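You operate a simulated robot arm through the tools that you are given. There is no shell and no other tool. Be economical: measure what you need, move in short steps, check, and stop when the job is done.

You are at the controls of a simulated robot arm. One attempt, no reset.

JOB
Dry-run the blue-banded machine: turn the handwheel toward you by two full turns.
Fine: motor off, counter zeroed and presser raised first; lower the presser at the end.

Only the result counts: the job must be done as asked and must still hold three seconds after the hand-in. Knocking over, shifting, dropping, spilling or breaking anything else fails it.

ROBOT AND FRAMES
A 6-joint arm with a two-finger gripper, fixed in place. Base frame: the origin is at the foot of the arm, x ahead of it, y to its left, z up. Lengths are in cm, angles in degrees, forces in N, time in s.
Its first joint turns from -166.0 to 166.0 degrees. Payload 2.45 kg.
Tool frame: the origin (TCP) lies between the finger pads and is the grasp point; the fingertips stand 2 cm ahead of it; z points along the fingers, y is the line along which they close. The gripper opens to 14 cm. The gripper's body begins 16.8 cm behind the TCP.
Orientation is that of the tool frame in the base frame, as a unit quaternion [x, y, z, w]. With the fingers straight down and closing along the base's y, the tool's x points along the base's -x, its y along +y and its z along -z.

CONTROLS
- The arm moves only by the tool servo_tool. Its argument "moves" is a list of rows, each a list of 7 numbers: the shift along the base's x, y, z in mm, then the turn, a rotation vector about the base's x, y, z in degrees, then the finger opening in mm, from 0 to 140. In form: [[x, y, z, wx, wy, wz, gripper], ...]. A call has 1 to 8 rows; each row shifts and turns the commanded pose from where the row before left it. Rows are played at 5 a second. More than 5 cm and 8.6 degrees between two rows, or a gripper value outside its range, and nothing of the call is played. Where a pose cannot be reached the arm comes as near as it can. A force on the tool above 90 N (or 10 N above the force at the start of the call, whichever is more), or a blocked arm, ends the call early, and 0.2 s more pass. The fingers move at their own pace (about 4.5 cm/s each) and stop on an object; they squeeze with about 26 N. The grip force told is the motor's: it shows also when the fingers shut on nothing. Time passes only in rows, and 0.2 s behind the last, so rows that do not move let the fingers close. It gives the time, the measured TCP pose, the force on the tool (base axes), the opening and the grip force at its end, in the units of the frame above (readings bear some noise), with the torque about the TCP (base axes, N m) and any sound that the robot's microphone picked up.
- Cameras (640 x 400 px; columns grow to the right, rows downward): "scene" is fixed at [21.93, -64.98, 162.83]; the picture's right is [0.82, -0.57, 0.00], its down [-0.23, -0.34, -0.91] and it looks along [0.52, 0.75, -0.41] (base axes); focal length 375 px, centre (320, 200). "wrist" rides on the gripper at [7.8, 1.1, -20.9] in the tool frame; the picture's right is [-0.14, 0.99, 0.00], its down [-0.92, -0.13, -0.37] and it looks along [-0.37, -0.05, 0.93] (tool axes); focal length 280 px, centre (320, 200). There is no depth. A picture from a camera that has moved, and an enlarged one, comes with that camera's place and axes in the base frame and with its lens.
- grab_frame(camera): a new picture of that camera. It takes no simulated time.
- inspect(camera, box): a new picture of the part [left, top, right, bottom] of that camera's present view, enlarged. It takes no simulated time.
- sign_off(): hands the job in; it is judged then, once.

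Work in short steps. Places have to be worked out from the pictures, the camera data and where the tool is seen: move nearer, look again, correct. Check each grasp and each placing, and mend what went wrong. You have 120 turns and 64 pictures in all, those below and enlarged ones among them. Open the gripper and draw the arm clear of the work before you hand the job in, unless the task says otherwise; then end with one line.

The tools are called after "Emit:" as a command line: name --pt "numbers of a row" for each row, then --argument value for the rest, lists and objects as JSON in quotes. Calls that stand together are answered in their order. servo_tool: Moves the arm, as the interface text tells. Its arguments: {"type":"object","properties":{"moves":{"type":"array","items":{"type":"array","items":{"type":"number"}}}},"required":["moves"]} The other tools are called the same way: grab_frame (camera) takes a picture; inspect (camera, box) takes an enlarged picture of a part of a camera's view; sign_off () hands the job in.

At the start:

```text
clock: 0.0
tool_pos: [44.56, 34.81, 143.48]
tcp_rot: [0.0, 1.0, 0.0, 0.0]
contact_force: [0.0, -1.1, 0.6]
torque: [-0.03, 0.0, 0.01]
finger_gap: 14.02
grasp_force: 0.1
```

scene: 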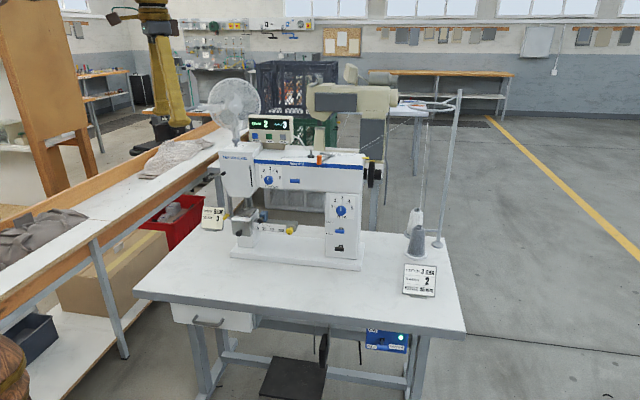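
wrist: 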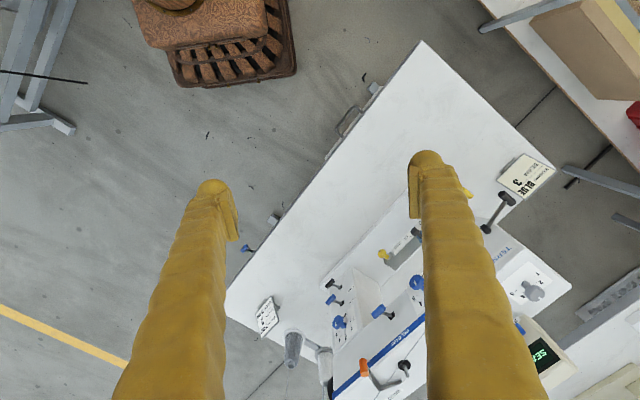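

I'll start with close looks at the machine, its labels and controls.

Emit:
inspect --camera "scene" --box '[200, 90, 400, 215]'

Emit:
inspect --camera "scene" --box '[190, 190, 450, 352]'

Emit:
inspect --camera "wrist" --box '[220, 150, 600, 400]'

```text
3.20 times, centred on (300, 152) of scene
camera zoom: at [21.93, -64.98, 162.83], right [0.82, -0.57, 0.0], down [-0.23, -0.34, -0.91], along [0.52, 0.75, -0.41], focal length 1199 px, centre (384, 352)
```

zoom: 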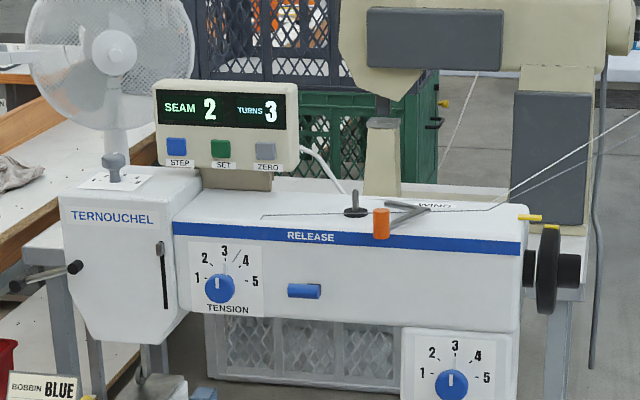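

```text
2.46 times, centred on (320, 271) of scene
camera zoom: at [21.93, -64.98, 162.83], right [0.82, -0.57, 0.0], down [-0.23, -0.34, -0.91], along [0.52, 0.75, -0.41], focal length 922 px, centre (320, 25)
```

zoom: 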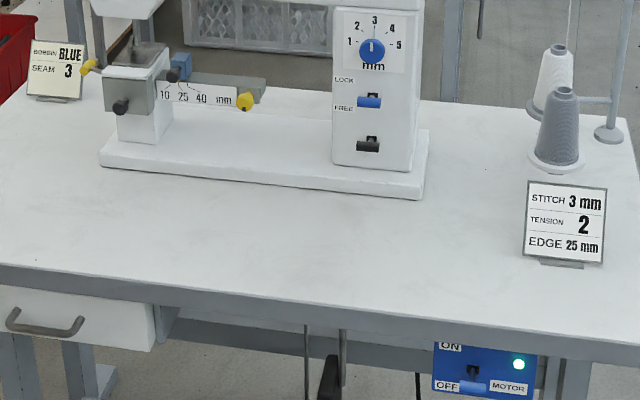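

```text
1.60 times, centred on (410, 275) of wrist
camera zoom: at [36.9, 35.93, 164.44], right [0.14, 0.99, 0.0], down [0.92, -0.13, 0.37], along [0.37, -0.05, -0.93], focal length 449 px, centre (176, 80)
```

zoom: 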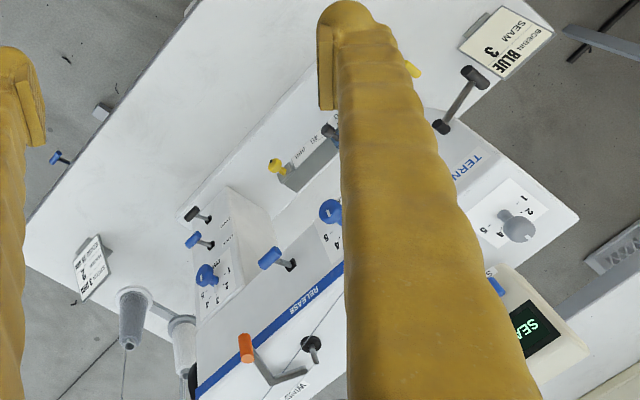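

The handwheel is at the right end of the head, about (111,31,115). The motor box is under the table at the right, and the machine faces (-0.67,-0.74). I'll turn and tilt the tool to face it for closer views.

Emit:
servo_tool --pt "18 -30 -10 0 0 8 140" --pt "18 -30 -10 0 0 8 140" --pt "18 -30 -10 0 0 8 140" --pt "18 -30 -10 0 0 8 140" --pt "18 -30 -10 0 0 8 140" --pt "18 -30 -10 0 0 8 140"

Emit:
servo_tool --pt "0 0 0 5.9 -5.4 0 140" --pt "0 0 0 5.9 -5.4 0 140" --pt "0 0 0 5.9 -5.4 0 140" --pt "0 0 0 5.9 -5.4 0 140"

Emit:
grab_frame --camera "wrist"

```text
clock: 1.4
tool_pos: [55.07, 16.83, 137.25]
tcp_rot: [-0.407, 0.914, 0.0, 0.0]
contact_force: [-0.1, 0.0, 0.3]
torque: [-0.01, 0.0, -0.01]
finger_gap: 14.0
grasp_force: 0.1
```

```text
clock: 2.4
tool_pos: [55.39, 16.84, 137.56]
tcp_rot: [-0.391, 0.878, 0.11, 0.253]
contact_force: [-0.3, -0.1, -0.2]
torque: [-0.03, -0.02, -0.02]
finger_gap: 13.98
grasp_force: 0.0
```

```text
58 pictures are left
camera wrist: at [42.76, 4.47, 151.02], right [-0.66, 0.75, 0.07], down [0.48, 0.35, 0.8], along [0.58, 0.56, -0.59], focal length 280 px, centre (320, 200)
```

wrist: 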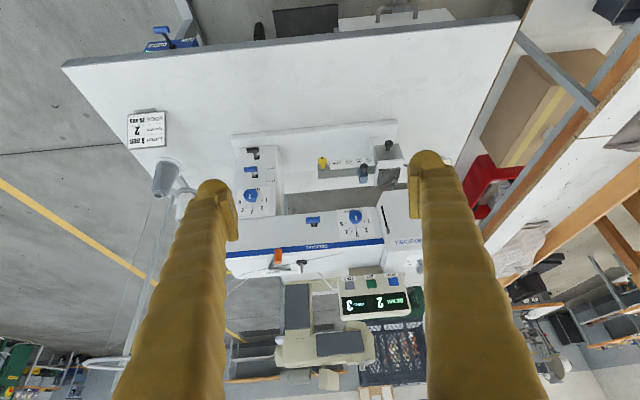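

The view is upside down but useful. I'll zoom into the controls.

Emit:
inspect --camera "wrist" --box '[120, 20, 300, 132]'

Emit:
inspect --camera "wrist" --box '[220, 130, 430, 300]'

Emit:
inspect --camera "scene" --box '[320, 310, 460, 400]'

Emit:
inspect --camera "scene" --box '[325, 140, 395, 184]'

```text
3.56 times, centred on (210, 76) of wrist
camera zoom: at [42.76, 4.47, 151.02], right [-0.66, 0.75, 0.07], down [0.48, 0.35, 0.8], along [0.58, 0.56, -0.59], focal length 997 px, centre (711, 641)
```

zoom: 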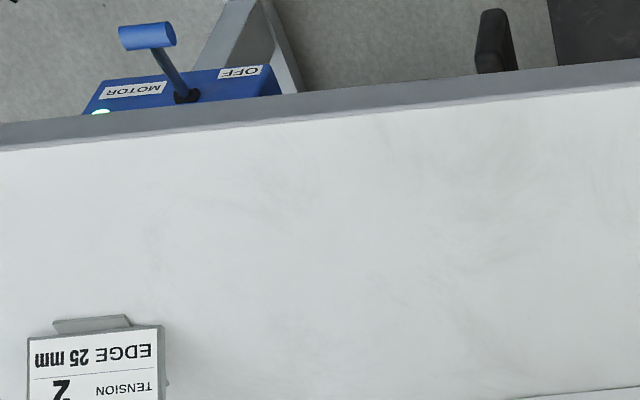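

```text
2.35 times, centred on (325, 215) of wrist
camera zoom: at [42.76, 4.47, 151.02], right [-0.66, 0.75, 0.07], down [0.48, 0.35, 0.8], along [0.58, 0.56, -0.59], focal length 660 px, centre (308, 165)
```

zoom: 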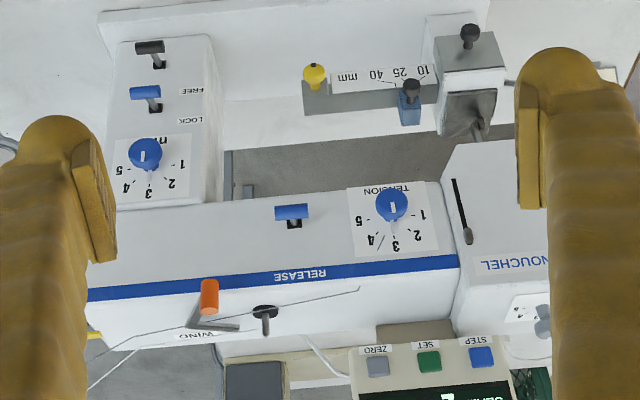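

```text
4.44 times, centred on (390, 355) of scene
camera zoom: at [21.93, -64.98, 162.83], right [0.82, -0.57, 0.0], down [-0.23, -0.34, -0.91], along [0.52, 0.75, -0.41], focal length 1665 px, centre (9, -489)
```

zoom: 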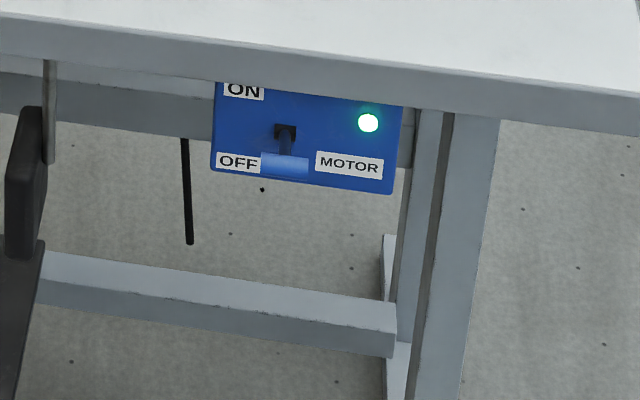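

```text
9.09 times, centred on (360, 162) of scene
camera zoom: at [21.93, -64.98, 162.83], right [0.82, -0.57, 0.0], down [-0.23, -0.34, -0.91], along [0.52, 0.75, -0.41], focal length 3406 px, centre (-44, 546)
```

zoom: 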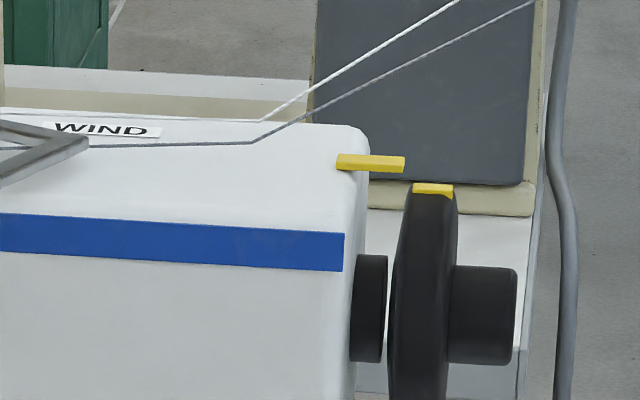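

The motor light is on, with its lever tip up at about (91,-1,69.5). The handwheel has a yellow mark lined up with a yellow pointer, and the ZERO button is near (90,58,126.5). Next I'll find the presser lever on the head.

Emit:
inspect --camera "scene" --box '[195, 150, 305, 270]'

Emit:
servo_tool --pt "-30 27 0 0 0 0 140" --pt "-30 27 0 0 0 0 140" --pt "-30 27 0 0 0 0 140"

Emit:
grab_frame --camera "wrist"

```text
3.33 times, centred on (250, 210) of scene
camera zoom: at [21.93, -64.98, 162.83], right [0.82, -0.57, 0.0], down [-0.23, -0.34, -0.91], along [0.52, 0.75, -0.41], focal length 1249 px, centre (553, 167)
```

zoom: 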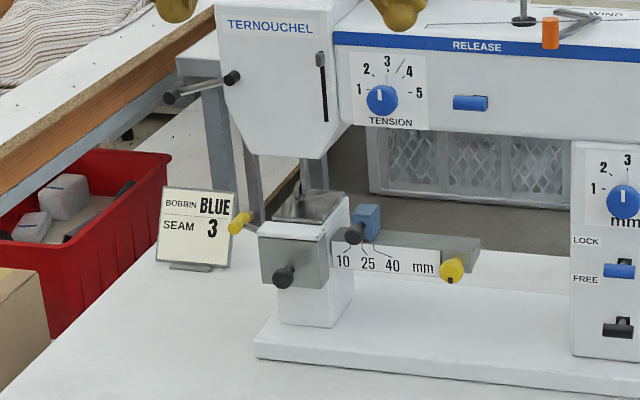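

```text
clock: 3.2
tool_pos: [46.66, 24.75, 137.45]
tcp_rot: [-0.391, 0.878, 0.11, 0.253]
contact_force: [-0.6, -0.2, -0.9]
torque: [0.01, 0.02, 0.0]
finger_gap: 14.0
grasp_force: 0.0
```

```text
52 pictures are left
camera wrist: at [34.06, 12.37, 151.08], right [-0.66, 0.75, 0.07], down [0.48, 0.35, 0.8], along [0.58, 0.56, -0.59], focal length 280 px, centre (320, 200)
```

wrist: 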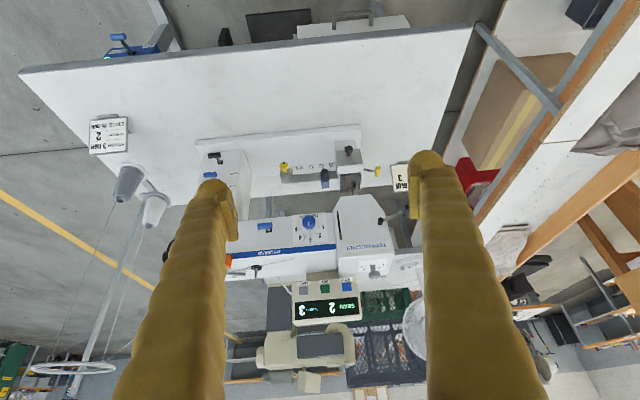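

Emit:
inspect --camera "wrist" --box '[325, 140, 435, 280]'

```text
2.86 times, centred on (380, 210) of wrist
camera zoom: at [34.06, 12.37, 151.08], right [-0.66, 0.75, 0.07], down [0.48, 0.35, 0.8], along [0.58, 0.56, -0.59], focal length 801 px, centre (149, 171)
```

zoom: 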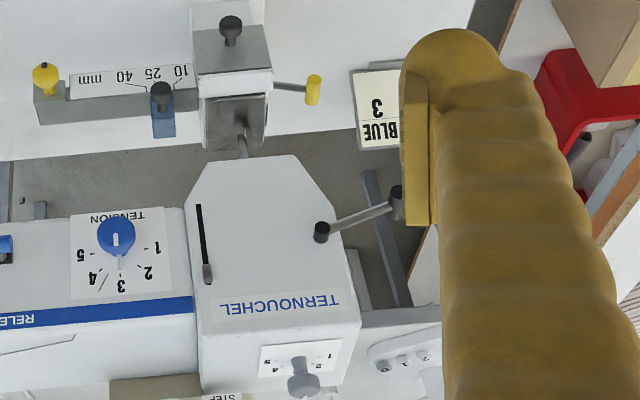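

The presser lever's hub is at about (68.6,66.9,113.5), with its tip near (61.6,68.7,112.8). First I'll turn the motor off, moving with closed fingers above and in front of the motor lever.

Emit:
servo_tool --pt "31 -20 -25 0 0 0 0" --pt "31 -20 -25 0 0 0 0" --pt "31 -20 -25 0 0 0 0" --pt "31 -20 -25 0 0 0 0" --pt "31 -20 -25 0 0 0 0" --pt "31 -20 -25 0 0 0 0" --pt "31 -20 -25 0 0 0 0" --pt "31 -20 -25 0 0 0 0"

Emit:
servo_tool --pt "28 -19 -25 0 0 0 0" --pt "28 -19 -25 0 0 0 0" --pt "28 -19 -25 0 0 0 0" --pt "28 -19 -25 0 0 0 0" --pt "28 -19 -25 0 0 0 0" --pt "28 -19 -25 0 0 0 0" --pt "0 0 0 0 0 0 0"

Emit:
grab_frame --camera "wrist"

Emit:
inspect --camera "scene" --box '[320, 280, 480, 400]'

```text
clock: 5.0
tool_pos: [71.54, 9.04, 117.44]
tcp_rot: [-0.392, 0.878, 0.11, 0.253]
contact_force: [-0.7, -0.2, 0.0]
torque: [-0.02, -0.01, -0.07]
finger_gap: 0.0
grasp_force: 15.9
```

```text
clock: 6.6
tool_pos: [87.87, -2.24, 102.77]
tcp_rot: [-0.391, 0.878, 0.11, 0.253]
contact_force: [0.6, -1.4, 0.0]
torque: [0.0, -0.01, 0.02]
finger_gap: 0.0
grasp_force: 25.5
```

```text
50 pictures are left
camera wrist: at [75.33, -14.61, 116.3], right [-0.66, 0.75, 0.07], down [0.48, 0.35, 0.8], along [0.58, 0.56, -0.59], focal length 280 px, centre (320, 200)
```

wrist: 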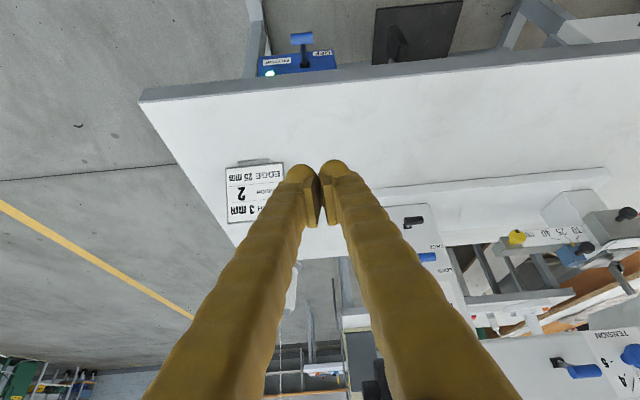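

```text
3.33 times, centred on (400, 340) of scene
camera zoom: at [21.93, -64.98, 162.83], right [0.82, -0.57, 0.0], down [-0.23, -0.34, -0.91], along [0.52, 0.75, -0.41], focal length 1249 px, centre (53, -267)
```

zoom: 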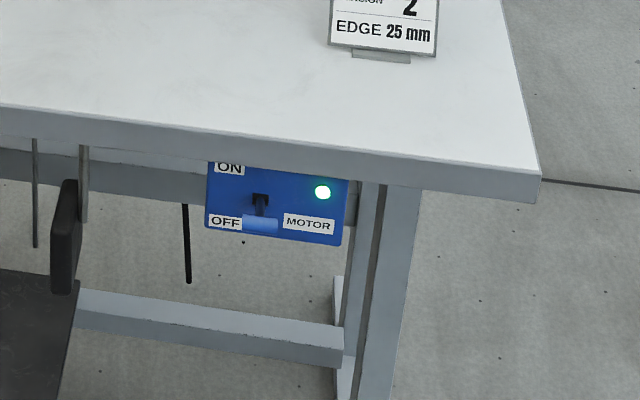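

The refined values put the table top at z≈78 with its front edge about 2 cm behind the lever knob at (90.6,-0.9,69.4). I'll come down in front of the edge, stopping just above the knob.

Emit:
servo_tool --pt "8 -1 -45 0 0 0 0" --pt "7 -1 -45 0 0 0 0" --pt "0 0 -45 0 0 0 0" --pt "0 0 -45 0 0 0 0" --pt "0 0 -45 0 0 0 0" --pt "0 0 -40 0 0 0 0" --pt "0 0 0 0 0 0 0"

Emit:
inspect --camera "scene" --box '[320, 280, 480, 400]'

Emit:
grab_frame --camera "wrist"

```text
clock: 8.2
tool_pos: [89.35, -2.86, 75.89]
tcp_rot: [-0.391, 0.878, 0.11, 0.253]
contact_force: [0.3, -0.6, -0.5]
torque: [-0.02, 0.0, 0.0]
finger_gap: 0.03
grasp_force: 26.4
```

```text
3.33 times, centred on (400, 340) of scene
camera zoom: at [21.93, -64.98, 162.83], right [0.82, -0.57, 0.0], down [-0.23, -0.34, -0.91], along [0.52, 0.75, -0.41], focal length 1249 px, centre (53, -267)
```

zoom: 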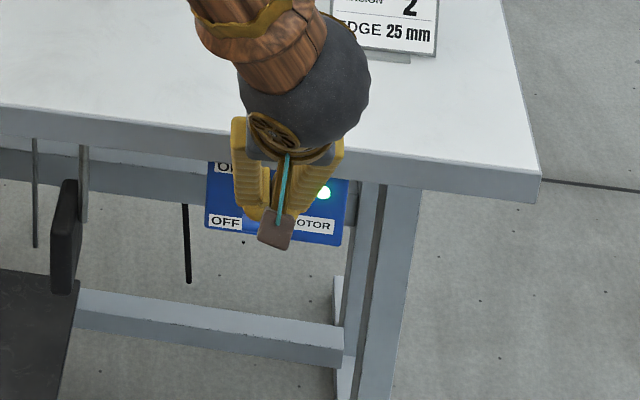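

```text
47 pictures are left
camera wrist: at [76.87, -15.21, 89.46], right [-0.66, 0.75, 0.07], down [0.48, 0.35, 0.8], along [0.58, 0.56, -0.59], focal length 280 px, centre (320, 200)
```

wrist: 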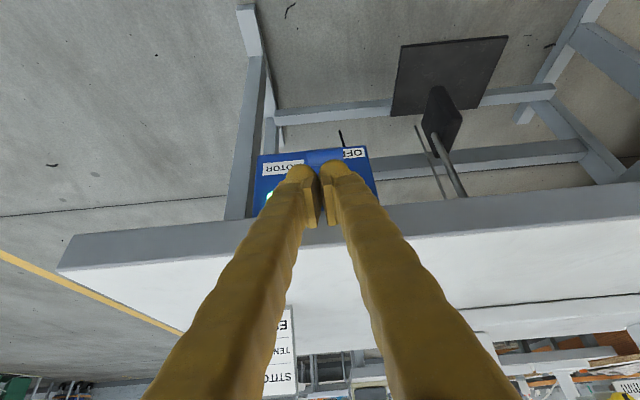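

It lines up over the knob, so I'll press down in small steps.

Emit:
servo_tool --pt "0 0 -15 0 0 0 0" --pt "0 0 -15 0 0 0 0" --pt "0 0 -15 0 0 0 0" --pt "0 0 -10 0 0 0 0" --pt "0 0 -10 0 0 0 0" --pt "0 0 -10 0 0 0 0" --pt "0 0 0 0 0 0 0"

Emit:
grab_frame --camera "wrist"

```text
clock: 9.8
tool_pos: [89.65, -2.65, 68.72]
tcp_rot: [-0.391, 0.878, 0.109, 0.254]
contact_force: [-10.5, 1.8, 37.4]
torque: [0.11, -0.28, 0.1]
finger_gap: 0.6
grasp_force: 29.2
```

```text
46 pictures are left
camera wrist: at [76.97, -15.0, 82.24], right [-0.66, 0.75, 0.07], down [0.48, 0.35, 0.8], along [0.58, 0.56, -0.59], focal length 280 px, centre (320, 200)
```

wrist: 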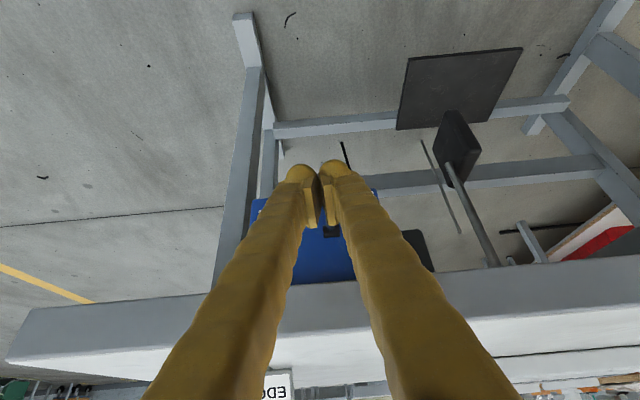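

There is 37 N on the tool, so the lever is probably at its stop. I'll back off upward and check the light.

Emit:
servo_tool --pt "-5 -5 20 0 0 0 0" --pt "-5 -5 30 0 0 0 0" --pt "-10 -10 45 0 0 0 0" --pt "-10 -10 45 0 0 0 0" --pt "-10 -10 45 0 0 0 0" --pt "-10 -10 45 0 0 0 0" --pt "0 0 45 0 0 0 0"

Emit:
inspect --camera "scene" --box '[320, 280, 480, 400]'

```text
clock: 11.4
tool_pos: [84.54, -7.56, 95.84]
tcp_rot: [-0.391, 0.878, 0.111, 0.253]
contact_force: [-0.2, -0.8, 0.2]
torque: [0.03, -0.02, -0.01]
finger_gap: 0.0
grasp_force: 29.1
```

```text
3.33 times, centred on (400, 340) of scene
camera zoom: at [21.93, -64.98, 162.83], right [0.82, -0.57, 0.0], down [-0.23, -0.34, -0.91], along [0.52, 0.75, -0.41], focal length 1249 px, centre (53, -267)
```

zoom: 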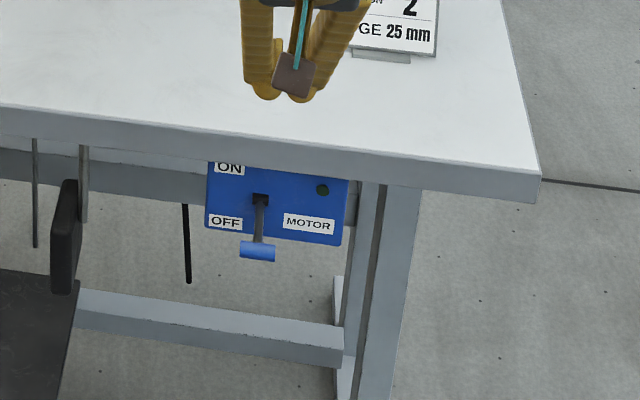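

The motor is off and its light is out. Next is the ZERO button, so I'll rise and move in front of it, tilting the tool toward horizontal with the fingers closed.

Emit:
servo_tool --pt "-7.5 34.5 22.5 0 0 0 0" --pt "-7.5 34.5 22.5 0 0 0 0" --pt "-7.5 34.5 22.5 0 0 0 0" --pt "-7.5 34.5 22.5 6.2 -5.7 0 0" --pt "-7.5 34.5 22.5 6.2 -5.7 0 0" --pt "-7.5 34.5 22.5 6.2 -5.7 0 0" --pt "-7.5 34.5 22.5 6.2 -5.7 0 0"

Emit:
servo_tool --pt "-7.5 34.5 22.5 6.2 -5.7 0 0" --pt "-7.5 34.5 22.5 0 0 0 0" --pt "-7.5 34.5 22.5 0 0 0 0" --pt "-7.5 34.5 22.5 0 0 0 0" --pt "-7.5 34.5 22.5 0 0 0 0" --pt "-7.5 34.5 22.5 0 0 0 0" --pt "-7.5 34.5 22.5 0 0 0 0" --pt "0 0 0 0 0 0 0"

Emit:
grab_frame --camera "wrist"

Emit:
inspect --camera "scene" --box '[200, 90, 400, 215]'

```text
clock: 13.0
tool_pos: [79.61, 16.18, 111.92]
tcp_rot: [-0.343, 0.767, 0.217, 0.498]
contact_force: [-0.1, -0.2, 0.9]
torque: [-0.04, -0.03, 0.0]
finger_gap: 0.0
grasp_force: 29.4
```

```text
clock: 14.8
tool_pos: [73.69, 40.78, 127.48]
tcp_rot: [-0.325, 0.729, 0.24, 0.553]
contact_force: [-0.2, 0.1, 0.1]
torque: [-0.01, 0.01, 0.02]
finger_gap: 0.01
grasp_force: 29.7
```

```text
44 pictures are left
camera wrist: at [57.95, 25.03, 125.79], right [-0.71, 0.7, 0.12], down [0.02, -0.16, 0.99], along [0.71, 0.7, 0.1], focal length 280 px, centre (320, 200)
```

wrist: 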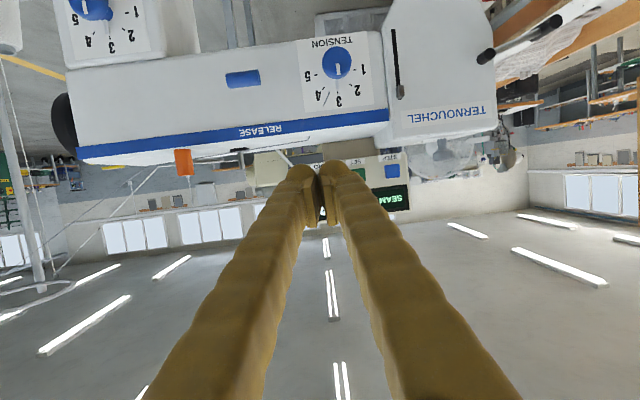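

```text
3.20 times, centred on (300, 152) of scene
camera zoom: at [21.93, -64.98, 162.83], right [0.82, -0.57, 0.0], down [-0.23, -0.34, -0.91], along [0.52, 0.75, -0.41], focal length 1199 px, centre (384, 352)
```

zoom: 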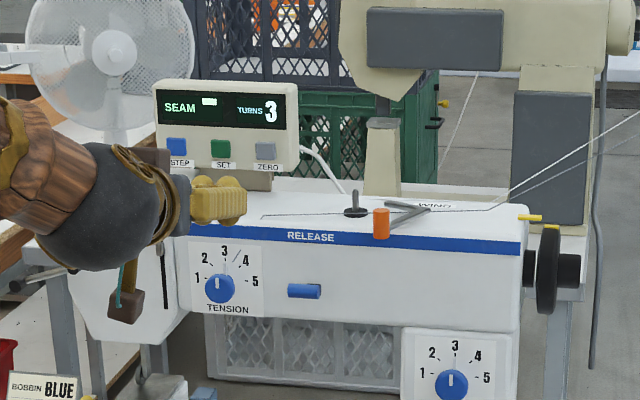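

The fingertips are about 21 cm short of the ZERO button, roughly on line with it. I'll advance along the machine normal, then check.

Emit:
servo_tool --pt "27 28 -1 0 0 0 0" --pt "27 29 0 0 0 0 0" --pt "27 29 0 0 0 0 0" --pt "27 29 0 0 0 0 0" --pt "14 14 0 0 0 0 0" --pt "0 0 0 0 0 0 0"

Emit:
inspect --camera "scene" --box '[230, 100, 330, 165]'

Emit:
inspect --camera "wrist" --box '[240, 100, 420, 220]'

```text
clock: 16.2
tool_pos: [86.15, 53.45, 127.38]
tcp_rot: [-0.325, 0.728, 0.241, 0.553]
contact_force: [0.8, -0.2, 0.2]
torque: [0.04, 0.0, 0.01]
finger_gap: 0.0
grasp_force: 29.4
```

```text
6.15 times, centred on (280, 132) of scene
camera zoom: at [21.93, -64.98, 162.83], right [0.82, -0.57, 0.0], down [-0.23, -0.34, -0.91], along [0.52, 0.75, -0.41], focal length 2306 px, centre (566, 615)
```

zoom: 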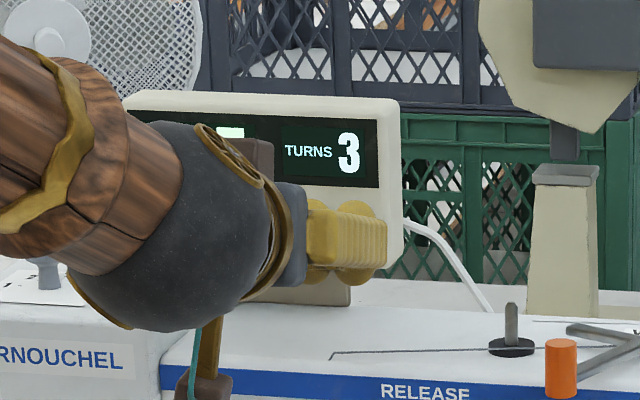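

```text
3.33 times, centred on (330, 160) of wrist
camera zoom: at [70.53, 37.76, 125.55], right [-0.71, 0.7, 0.12], down [0.02, -0.16, 0.99], along [0.71, 0.7, 0.1], focal length 935 px, centre (287, 333)
```

zoom: 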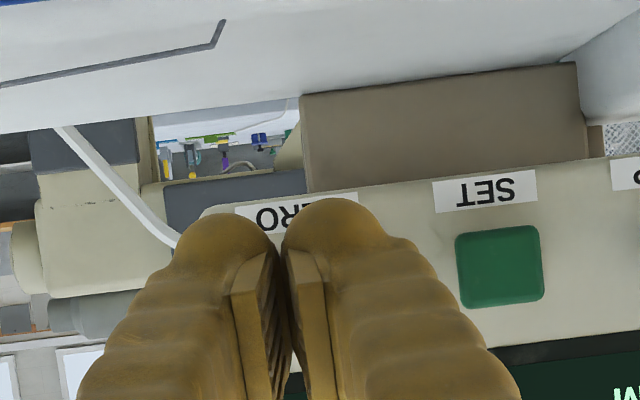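

The SET button is exposed and ZERO is directly ahead of the closed tips, about 3.8 cm away. I'll advance slowly until they touch.

Emit:
servo_tool --pt "10 14 0 0 0 0 0" --pt "9 11 0 0 0 0 0" --pt "5 6 0 0 0 0 0" --pt "4 4 0 0 0 0 0" --pt "0 0 0 0 0 0 0"

Emit:
inspect --camera "scene" --box '[230, 100, 330, 165]'

```text
clock: 17.0
tool_pos: [88.31, 55.7, 127.79]
tcp_rot: [-0.324, 0.729, 0.238, 0.554]
contact_force: [-72.7, -56.7, 13.4]
torque: [0.51, -0.33, 0.27]
finger_gap: 0.59
grasp_force: 29.6
heard: click
stopped in row 4: the force on the tool passed its limit at 498 N (the readings are from after the stop); the commanded pose is now the measured one
```

```text
6.15 times, centred on (280, 132) of scene
camera zoom: at [21.93, -64.98, 162.83], right [0.82, -0.57, 0.0], down [-0.23, -0.34, -0.91], along [0.52, 0.75, -0.41], focal length 2306 px, centre (566, 615)
```

zoom: 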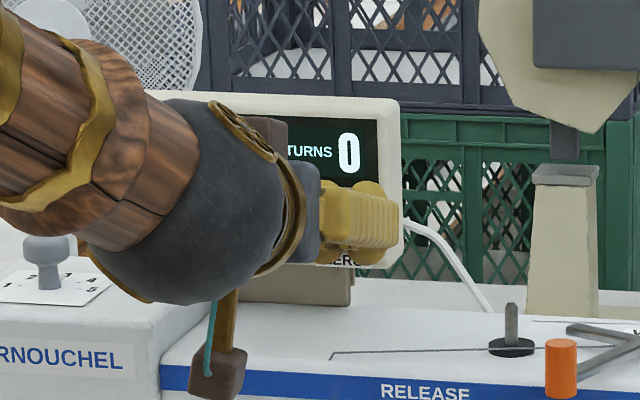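

A click was heard and TURNS reads 0. I'll back off and move to the front of the presser lever, levelling the tool.

Emit:
servo_tool --pt "-14 -15 0 0 0 0 0" --pt "-28 -31 0 0 0 0 0" --pt "-28 -31 0 0 0 0 0" --pt "-28 -31 0 0 0 0 0" --pt "-28 -31 0 0 0 0 0" --pt "-28 -31 0 0 0 0 0" --pt "-14 -15 0 0 0 0 0"

Emit:
servo_tool --pt "-30 26 -28 0 0 0 0" --pt "-30 26 -28 5.9 -5.4 0 0" --pt "-30 26 -28 5.9 -5.4 0 0" --pt "-30 26 -28 0 0 0 0" --pt "-30 26 -28 0 0 0 0" --pt "-30 26 -28 0 0 0 0" --pt "-34 30 -35 0 0 0 0" --pt "0 0 0 0 0 0 0"

Emit:
grab_frame --camera "wrist"

Emit:
inspect --camera "scene" --box '[195, 90, 355, 270]'

```text
clock: 18.6
tool_pos: [71.36, 37.29, 127.52]
tcp_rot: [-0.324, 0.73, 0.238, 0.553]
contact_force: [0.2, 0.1, -0.6]
torque: [-0.01, -0.01, 0.03]
finger_gap: 0.02
grasp_force: 29.0
```

```text
refused: row 7 steps farther than a row can; nothing moved
```

```text
39 pictures are left
camera wrist: at [55.65, 21.72, 125.68], right [-0.7, 0.7, 0.12], down [0.02, -0.15, 0.99], along [0.71, 0.7, 0.1], focal length 280 px, centre (320, 200)
```

wrist: 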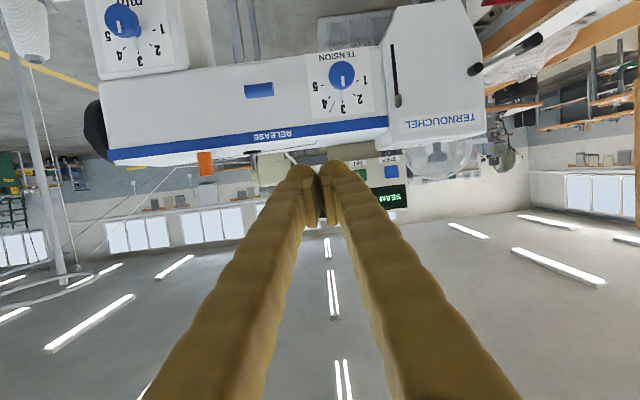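

```text
2.22 times, centred on (275, 180) of scene
camera zoom: at [21.93, -64.98, 162.83], right [0.82, -0.57, 0.0], down [-0.23, -0.34, -0.91], along [0.52, 0.75, -0.41], focal length 833 px, centre (420, 244)
```

zoom: 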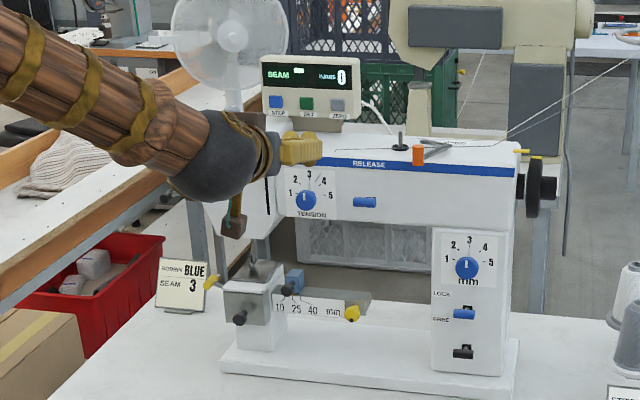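

One row was too long, so I'll resend it with smaller steps.

Emit:
servo_tool --pt "-30 26 -28 0 0 0 0" --pt "-30 26 -28 5.9 -5.4 0 0" --pt "-30 26 -28 5.9 -5.4 0 0" --pt "-30 26 -28 0 0 0 0" --pt "-30 26 -28 0 0 0 0" --pt "-30 26 -28 0 0 0 0" --pt "-30 26 -30 0 0 0 0" --pt "0 0 0 0 0 0 0"

Emit:
inspect --camera "wrist" --box '[220, 80, 460, 250]'

Emit:
inspect --camera "scene" --box '[195, 140, 305, 270]'

```text
clock: 20.4
tool_pos: [58.22, 49.34, 112.19]
tcp_rot: [-0.292, 0.648, 0.304, 0.634]
contact_force: [0.4, 0.2, 0.2]
torque: [-0.01, -0.02, -0.01]
finger_gap: 0.0
grasp_force: 29.4
out of reach, approached as far as the arm can: row 5, 6, 7
```

```text
2.35 times, centred on (340, 165) of wrist
camera zoom: at [43.7, 34.12, 104.67], right [-0.75, 0.64, 0.16], down [-0.12, -0.37, 0.92], along [0.65, 0.68, 0.35], focal length 660 px, centre (273, 282)
```

zoom: 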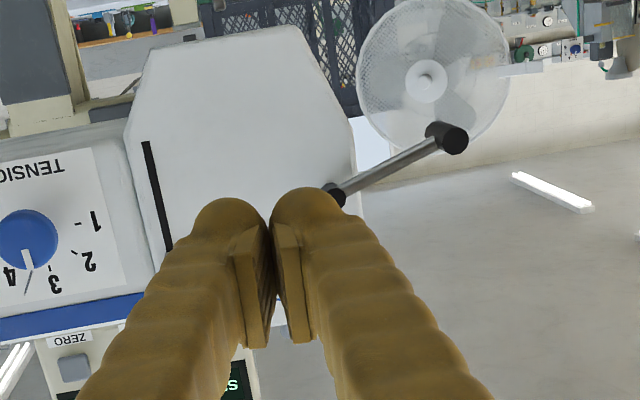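

```text
3.08 times, centred on (250, 205) of scene
camera zoom: at [21.93, -64.98, 162.83], right [0.82, -0.57, 0.0], down [-0.23, -0.34, -0.91], along [0.52, 0.75, -0.41], focal length 1153 px, centre (535, 185)
```

zoom: 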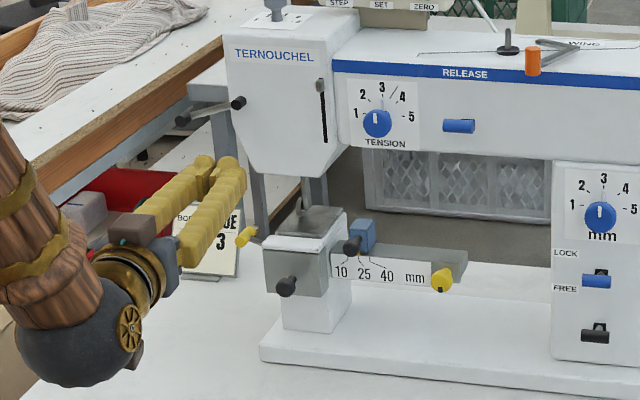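

The tool went level but was slightly too close to the base there. The lever slopes down from hub z≈114 to tip z≈112, so I'll move left and forward to just below and in front of its tip.

Emit:
servo_tool --pt "-5 32 -15 0 0 0 0" --pt "-5 32 -15 0 0 0 0" --pt "-6 32 -15 0 0 0 0" --pt "-6 32 -15 0 0 0 0" --pt "0 0 0 0 0 0 0"

Emit:
inspect --camera "wrist" --box '[220, 80, 460, 250]'

```text
clock: 21.6
tool_pos: [62.2, 55.74, 107.99]
tcp_rot: [-0.301, 0.646, 0.318, 0.625]
contact_force: [0.4, 0.3, -0.1]
torque: [0.0, 0.01, -0.02]
finger_gap: 0.0
grasp_force: 29.0
out of reach, approached as far as the arm can: row 1, 2, 3, 4
```

```text
2.35 times, centred on (340, 165) of wrist
camera zoom: at [48.34, 40.1, 100.58], right [-0.78, 0.61, 0.17], down [-0.09, -0.38, 0.92], along [0.62, 0.7, 0.35], focal length 660 px, centre (273, 282)
```

zoom: 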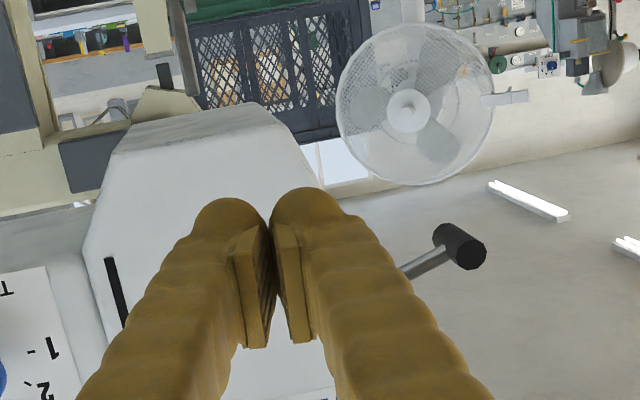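

The arm is limited by being too close to its base. I'll go outward and slightly lower in small steps, tilting the tool down a little, to see where the command actually sits.

Emit:
servo_tool --pt "13 15 -10 -5.9 5.4 0 0" --pt "13 15 -10 0 0 0 0" --pt "0 0 0 0 0 0 0"

```text
clock: 22.4
tool_pos: [66.04, 57.67, 106.32]
tcp_rot: [-0.313, 0.691, 0.288, 0.584]
contact_force: [0.0, 0.0, 0.2]
torque: [-0.03, 0.02, -0.03]
finger_gap: 0.01
grasp_force: 29.8
out of reach, approached as far as the arm can: row 1, 2
```

The limit looks like wrist pitch at low height, so I'll reduce the tilt to about 57° and check.

Emit:
servo_tool --pt "0 0 0 -5.9 5.4 0 0" --pt "0 0 0 -5.9 5.4 0 0" --pt "0 0 0 -5.9 5.4 0 0" --pt "0 0 0 0 0 0 0"

Emit:
grab_frame --camera "wrist"

Emit:
inspect --camera "scene" --box '[175, 140, 305, 270]'

```text
clock: 23.4
tool_pos: [65.99, 57.6, 106.19]
tcp_rot: [-0.353, 0.803, 0.214, 0.43]
contact_force: [0.7, 0.4, 0.4]
torque: [-0.02, 0.01, -0.01]
finger_gap: 0.03
grasp_force: 29.1
```

```text
34 pictures are left
camera wrist: at [51.01, 41.82, 111.07], right [-0.69, 0.71, 0.16], down [0.25, 0.03, 0.97], along [0.68, 0.71, -0.2], focal length 280 px, centre (320, 200)
```

wrist: 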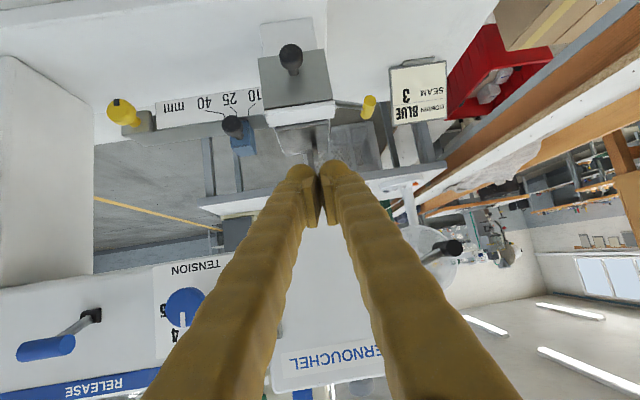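

```text
3.08 times, centred on (240, 205) of scene
camera zoom: at [21.93, -64.98, 162.83], right [0.82, -0.57, 0.0], down [-0.23, -0.34, -0.91], along [0.52, 0.75, -0.41], focal length 1153 px, centre (566, 185)
```

zoom: 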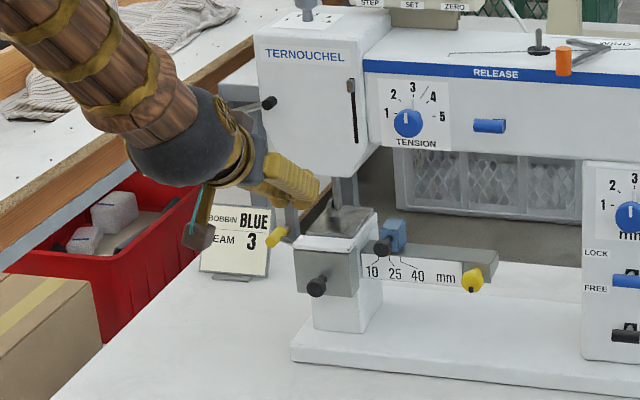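

The tilt is fine now. I'll slide left below the lever's level, then forward so the fingers sit under the rod near its tip.

Emit:
servo_tool --pt "-25 23 -5 0 0 0 0" --pt "-25 23 -5 0 0 0 0" --pt "-25 23 0 0 0 0 0" --pt "18 20 0 0 0 0 0" --pt "18 20 0 0 0 0 0" --pt "0 0 0 0 0 0 0"

Emit:
inspect --camera "wrist" --box '[220, 80, 460, 250]'

Emit:
inspect --camera "scene" --box '[175, 140, 305, 270]'

```text
clock: 24.8
tool_pos: [63.19, 67.58, 106.14]
tcp_rot: [-0.356, 0.803, 0.218, 0.426]
contact_force: [1.1, -0.6, -0.3]
torque: [0.01, -0.03, -0.02]
finger_gap: 0.0
grasp_force: 29.5
out of reach, approached as far as the arm can: row 3, 4
```

```text
2.35 times, centred on (340, 165) of wrist
camera zoom: at [48.42, 51.49, 110.95], right [-0.7, 0.7, 0.16], down [0.26, 0.03, 0.97], along [0.67, 0.71, -0.2], focal length 660 px, centre (273, 282)
```

zoom: 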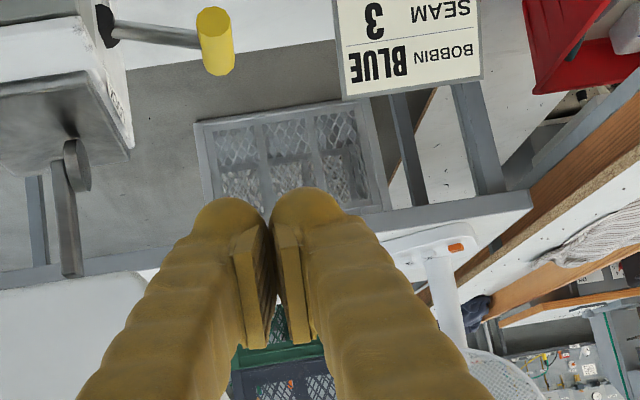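

```text
3.08 times, centred on (240, 205) of scene
camera zoom: at [21.93, -64.98, 162.83], right [0.82, -0.57, 0.0], down [-0.23, -0.34, -0.91], along [0.52, 0.75, -0.41], focal length 1153 px, centre (566, 185)
```

zoom: 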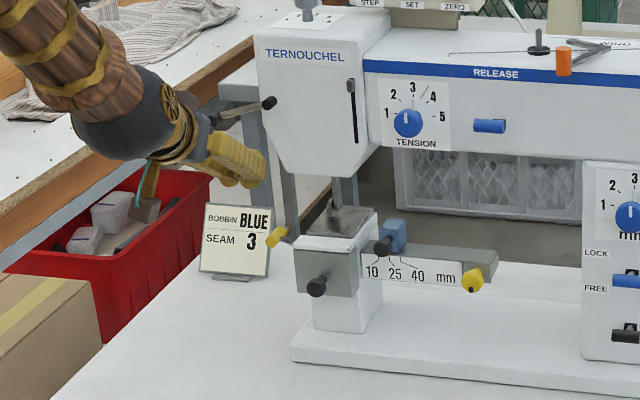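

The fingers are under the rod at about a=1. I'll shift about 1 cm left, then lift slowly to raise the lever.

Emit:
servo_tool --pt "-10 9 0 0 0 0 0" --pt "0 0 12 0 0 0 0" --pt "0 0 12 0 0 0 0" --pt "0 0 12 0 0 0 0" --pt "0 0 12 0 0 0 0" --pt "0 0 0 0 0 0 0"

Emit:
inspect --camera "scene" --box '[175, 140, 305, 270]'

```text
clock: 26.2
tool_pos: [62.75, 68.16, 111.07]
tcp_rot: [-0.353, 0.803, 0.215, 0.428]
contact_force: [-0.5, -0.6, -1.9]
torque: [-0.04, -0.07, 0.0]
finger_gap: 0.0
grasp_force: 29.5
out of reach, approached as far as the arm can: row 1
```

```text
3.08 times, centred on (240, 205) of scene
camera zoom: at [21.93, -64.98, 162.83], right [0.82, -0.57, 0.0], down [-0.23, -0.34, -0.91], along [0.52, 0.75, -0.41], focal length 1153 px, centre (566, 185)
```

zoom: 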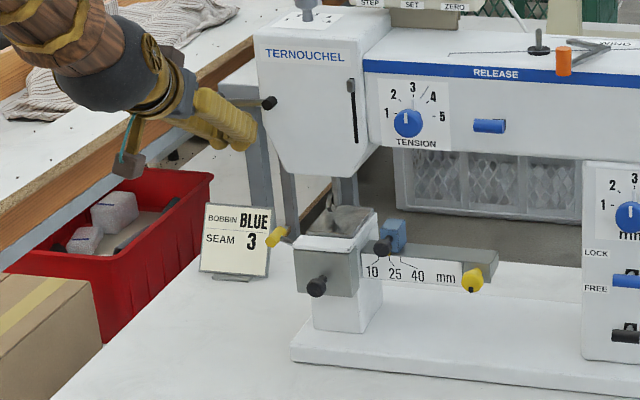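

The foot seems to have changed slightly, and there is hardly any load. I'll keep lifting.

Emit:
servo_tool --pt "0 0 12 0 0 0 0" --pt "0 0 12 0 0 0 0" --pt "0 0 12 0 0 0 0" --pt "0 0 0 0 0 0 0"

Emit:
inspect --camera "scene" --box '[195, 150, 275, 230]'

```text
clock: 27.2
tool_pos: [62.74, 67.85, 114.06]
tcp_rot: [-0.354, 0.805, 0.213, 0.425]
contact_force: [-15.7, -10.9, -62.5]
torque: [0.39, 0.34, -0.11]
finger_gap: 0.6
grasp_force: 29.1
```

```text
5.00 times, centred on (235, 190) of scene
camera zoom: at [21.93, -64.98, 162.83], right [0.82, -0.57, 0.0], down [-0.23, -0.34, -0.91], along [0.52, 0.75, -0.41], focal length 1873 px, centre (745, 250)
```

zoom: 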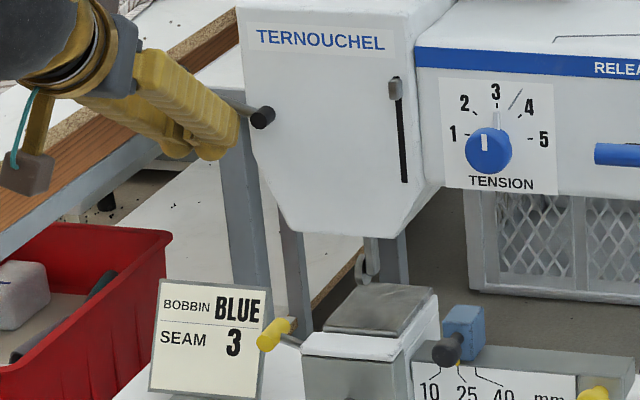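

The foot is now clear of the plate and the lever is at its stop at 62 N. I'll back out downward and check that it stays up.

Emit:
servo_tool --pt "0 0 -15 0 0 0 0" --pt "0 0 -15 0 0 0 0" --pt "-4 -5 -10 0 0 0 0" --pt "0 0 0 0 0 0 0"

Emit:
inspect --camera "scene" --box '[195, 150, 275, 230]'

```text
clock: 28.2
tool_pos: [62.55, 67.49, 110.8]
tcp_rot: [-0.352, 0.803, 0.215, 0.429]
contact_force: [-0.4, 0.6, -0.1]
torque: [0.01, -0.03, 0.0]
finger_gap: 0.0
grasp_force: 29.2
```

```text
5.00 times, centred on (235, 190) of scene
camera zoom: at [21.93, -64.98, 162.83], right [0.82, -0.57, 0.0], down [-0.23, -0.34, -0.91], along [0.52, 0.75, -0.41], focal length 1873 px, centre (745, 250)
```

zoom: 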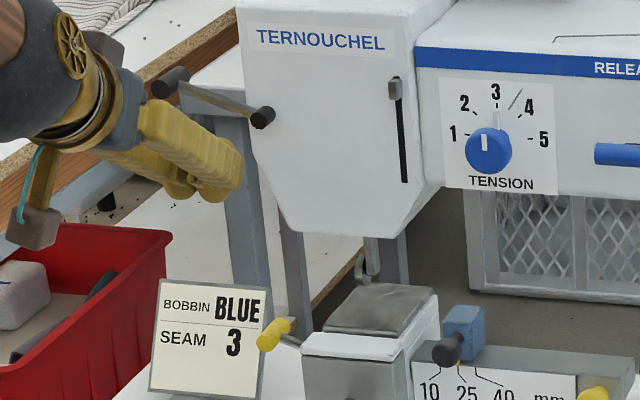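

The presser is up and holding. Now for the handwheel: its centre is at about (110.5,30.3,115), radius about 5.2. I plan to straddle it across its diameter from the front and rotate the tool about the wheel axis, so I'll retreat and rotate the tool 90° about its own axis on the way over.

Emit:
servo_tool --pt "-14 -15 0 0 0 0 0" --pt "-14 -15 0 0 0 0 0" --pt "-14 -15 0 0 0 0 0" --pt "5 -37 28 0 0 0 0" --pt "5 -37 28 0 0 0 0" --pt "5 -37 28 0 0 0 0" --pt "5 -37 28 0 0 0 0" --pt "0 0 0 0 0 0 0"

Emit:
servo_tool --pt "33 -30 2 -4.4 -5.3 4.4 0" --pt "33 -30 2 -4.4 -5.3 4.4 0" --pt "33 -30 2 -4.4 -5.3 4.4 0" --pt "33 -30 2 -4.4 -5.3 4.4 0" --pt "33 -30 2 -4.4 -5.3 4.4 0" --pt "33 -30 2 -4.4 -5.3 4.4 0" --pt "0 0 0 0 0 0 0"

```text
clock: 30.0
tool_pos: [60.38, 47.84, 122.11]
tcp_rot: [-0.353, 0.803, 0.215, 0.429]
contact_force: [0.7, 0.0, 0.0]
torque: [-0.03, 0.0, -0.03]
finger_gap: 0.02
grasp_force: 29.3
```

```text
clock: 31.6
tool_pos: [80.07, 30.34, 122.88]
tcp_rot: [0.655, -0.584, -0.016, -0.479]
contact_force: [0.3, 0.5, 0.8]
torque: [0.0, 0.0, 0.02]
finger_gap: 0.0
grasp_force: 29.7
```

Emit:
servo_tool --pt "34 -32 2 -4.4 -5.3 4.4 140" --pt "34 -32 2 -4.4 -5.3 4.4 140" --pt "34 -32 2 -4.4 -5.3 4.4 140" --pt "34 -32 2 -4.4 -5.3 4.4 140" --pt "34 -32 2 -4.4 -5.3 4.4 140" --pt "0 0 0 0 0 0 140"

Emit:
grab_frame --camera "wrist"

Emit:
inspect --camera "scene" --box '[260, 90, 460, 215]'

```text
clock: 33.0
tool_pos: [98.22, 15.01, 126.94]
tcp_rot: [0.821, -0.333, 0.142, -0.442]
contact_force: [0.7, 0.4, 0.0]
torque: [-0.03, 0.01, 0.01]
finger_gap: 12.37
grasp_force: 0.0
out of reach, approached as far as the arm can: row 4, 5
```

```text
27 pictures are left
camera wrist: at [92.58, -3.78, 137.48], right [-0.52, -0.29, -0.8], down [-0.82, 0.43, 0.37], along [0.24, 0.85, -0.47], focal length 280 px, centre (320, 200)
```

wrist: 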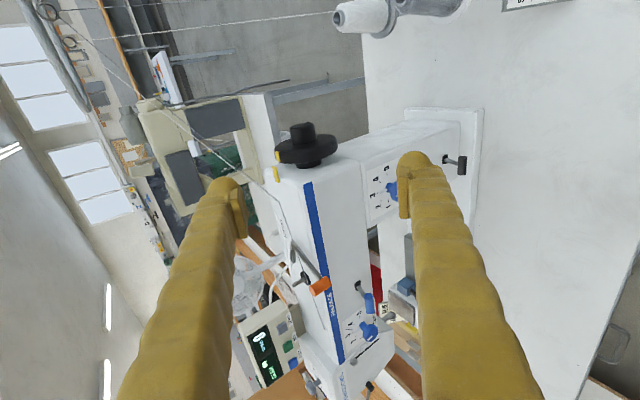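

```text
3.20 times, centred on (360, 152) of scene
camera zoom: at [21.93, -64.98, 162.83], right [0.82, -0.57, 0.0], down [-0.23, -0.34, -0.91], along [0.52, 0.75, -0.41], focal length 1199 px, centre (192, 352)
```

zoom: 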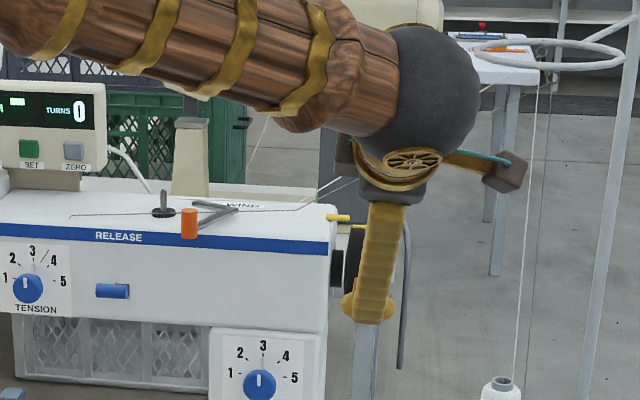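

The tool is aligned and the wheel centre is confirmed at a≈61, b≈97, z≈115.5, that is roughly (110.5,30.4,115.5). I'll move in part way with the fingers fully open, keeping slightly right of centre to miss the yellow pointer.

Emit:
servo_tool --pt "26 29 -23 0 0 0 140" --pt "26 29 -23 0 0 0 140" --pt "0 0 0 0 0 0 140"

```text
clock: 33.8
tool_pos: [104.35, 21.62, 124.76]
tcp_rot: [0.818, -0.322, 0.149, -0.452]
contact_force: [-0.5, 0.3, 0.3]
torque: [0.03, 0.01, -0.01]
finger_gap: 14.0
grasp_force: 0.1
out of reach, approached as far as the arm can: row 1, 2
```

It seems to be limited by the wrist roll, not by distance. I'll back off and roll the tool 180° about its own axis, which gives the same grip with the camera on the left and should be easier for the wrist.

Emit:
servo_tool --pt "-29 -32 0 0 0 0 140" --pt "-29 -32 0 4.4 5.3 -4.6 140" --pt "-29 -32 0 4.4 5.3 -4.6 140" --pt "-15 -16 0 4.4 5.3 -4.6 140" --pt "0 0 0 4.4 5.3 -4.6 140" --pt "0 0 0 4.4 5.3 -4.6 140" --pt "0 0 0 4.4 5.3 -4.6 140" --pt "0 0 0 4.4 5.3 -4.6 140"

Emit:
servo_tool --pt "0 0 0 4.4 5.3 -4.6 140" --pt "0 0 0 4.4 5.3 -4.6 140" --pt "0 0 0 4.4 5.3 -4.6 140" --pt "0 0 0 4.4 5.3 -4.6 140" --pt "0 0 0 4.4 5.3 -4.6 140" --pt "0 0 0 4.4 5.3 -4.6 140" --pt "0 0 0 4.4 5.3 -4.6 140" --pt "0 0 0 4.4 5.3 -4.6 140"

Emit:
servo_tool --pt "0 0 0 4.4 5.3 -4.6 140" --pt "0 0 0 4.4 5.3 -4.6 140" --pt "0 0 0 4.4 5.3 -4.6 140" --pt "0 0 0 4.4 5.3 -4.6 140" --pt "0 0 0 4.4 5.3 -4.6 140" --pt "0 0 0 4.4 5.3 -4.6 140" --pt "0 0 0 4.4 5.3 -4.6 140" --pt "0 0 0 0 0 0 140"

```text
clock: 35.6
tool_pos: [94.76, 10.79, 125.94]
tcp_rot: [-0.558, 0.68, 0.081, 0.469]
contact_force: [0.2, 0.0, 0.1]
torque: [0.01, 0.0, 0.01]
finger_gap: 14.0
grasp_force: 0.0
out of reach, approached as far as the arm can: row 1
```

```text
clock: 37.4
tool_pos: [94.96, 11.06, 126.05]
tcp_rot: [-0.095, 0.879, 0.317, 0.342]
contact_force: [-0.9, -0.2, 0.6]
torque: [0.01, -0.01, 0.0]
finger_gap: 13.99
grasp_force: 0.0
```

```text
clock: 39.2
tool_pos: [94.97, 11.12, 125.88]
tcp_rot: [0.339, 0.819, 0.443, 0.135]
contact_force: [-0.3, 0.2, 0.8]
torque: [0.0, 0.01, 0.01]
finger_gap: 14.0
grasp_force: 0.0
```

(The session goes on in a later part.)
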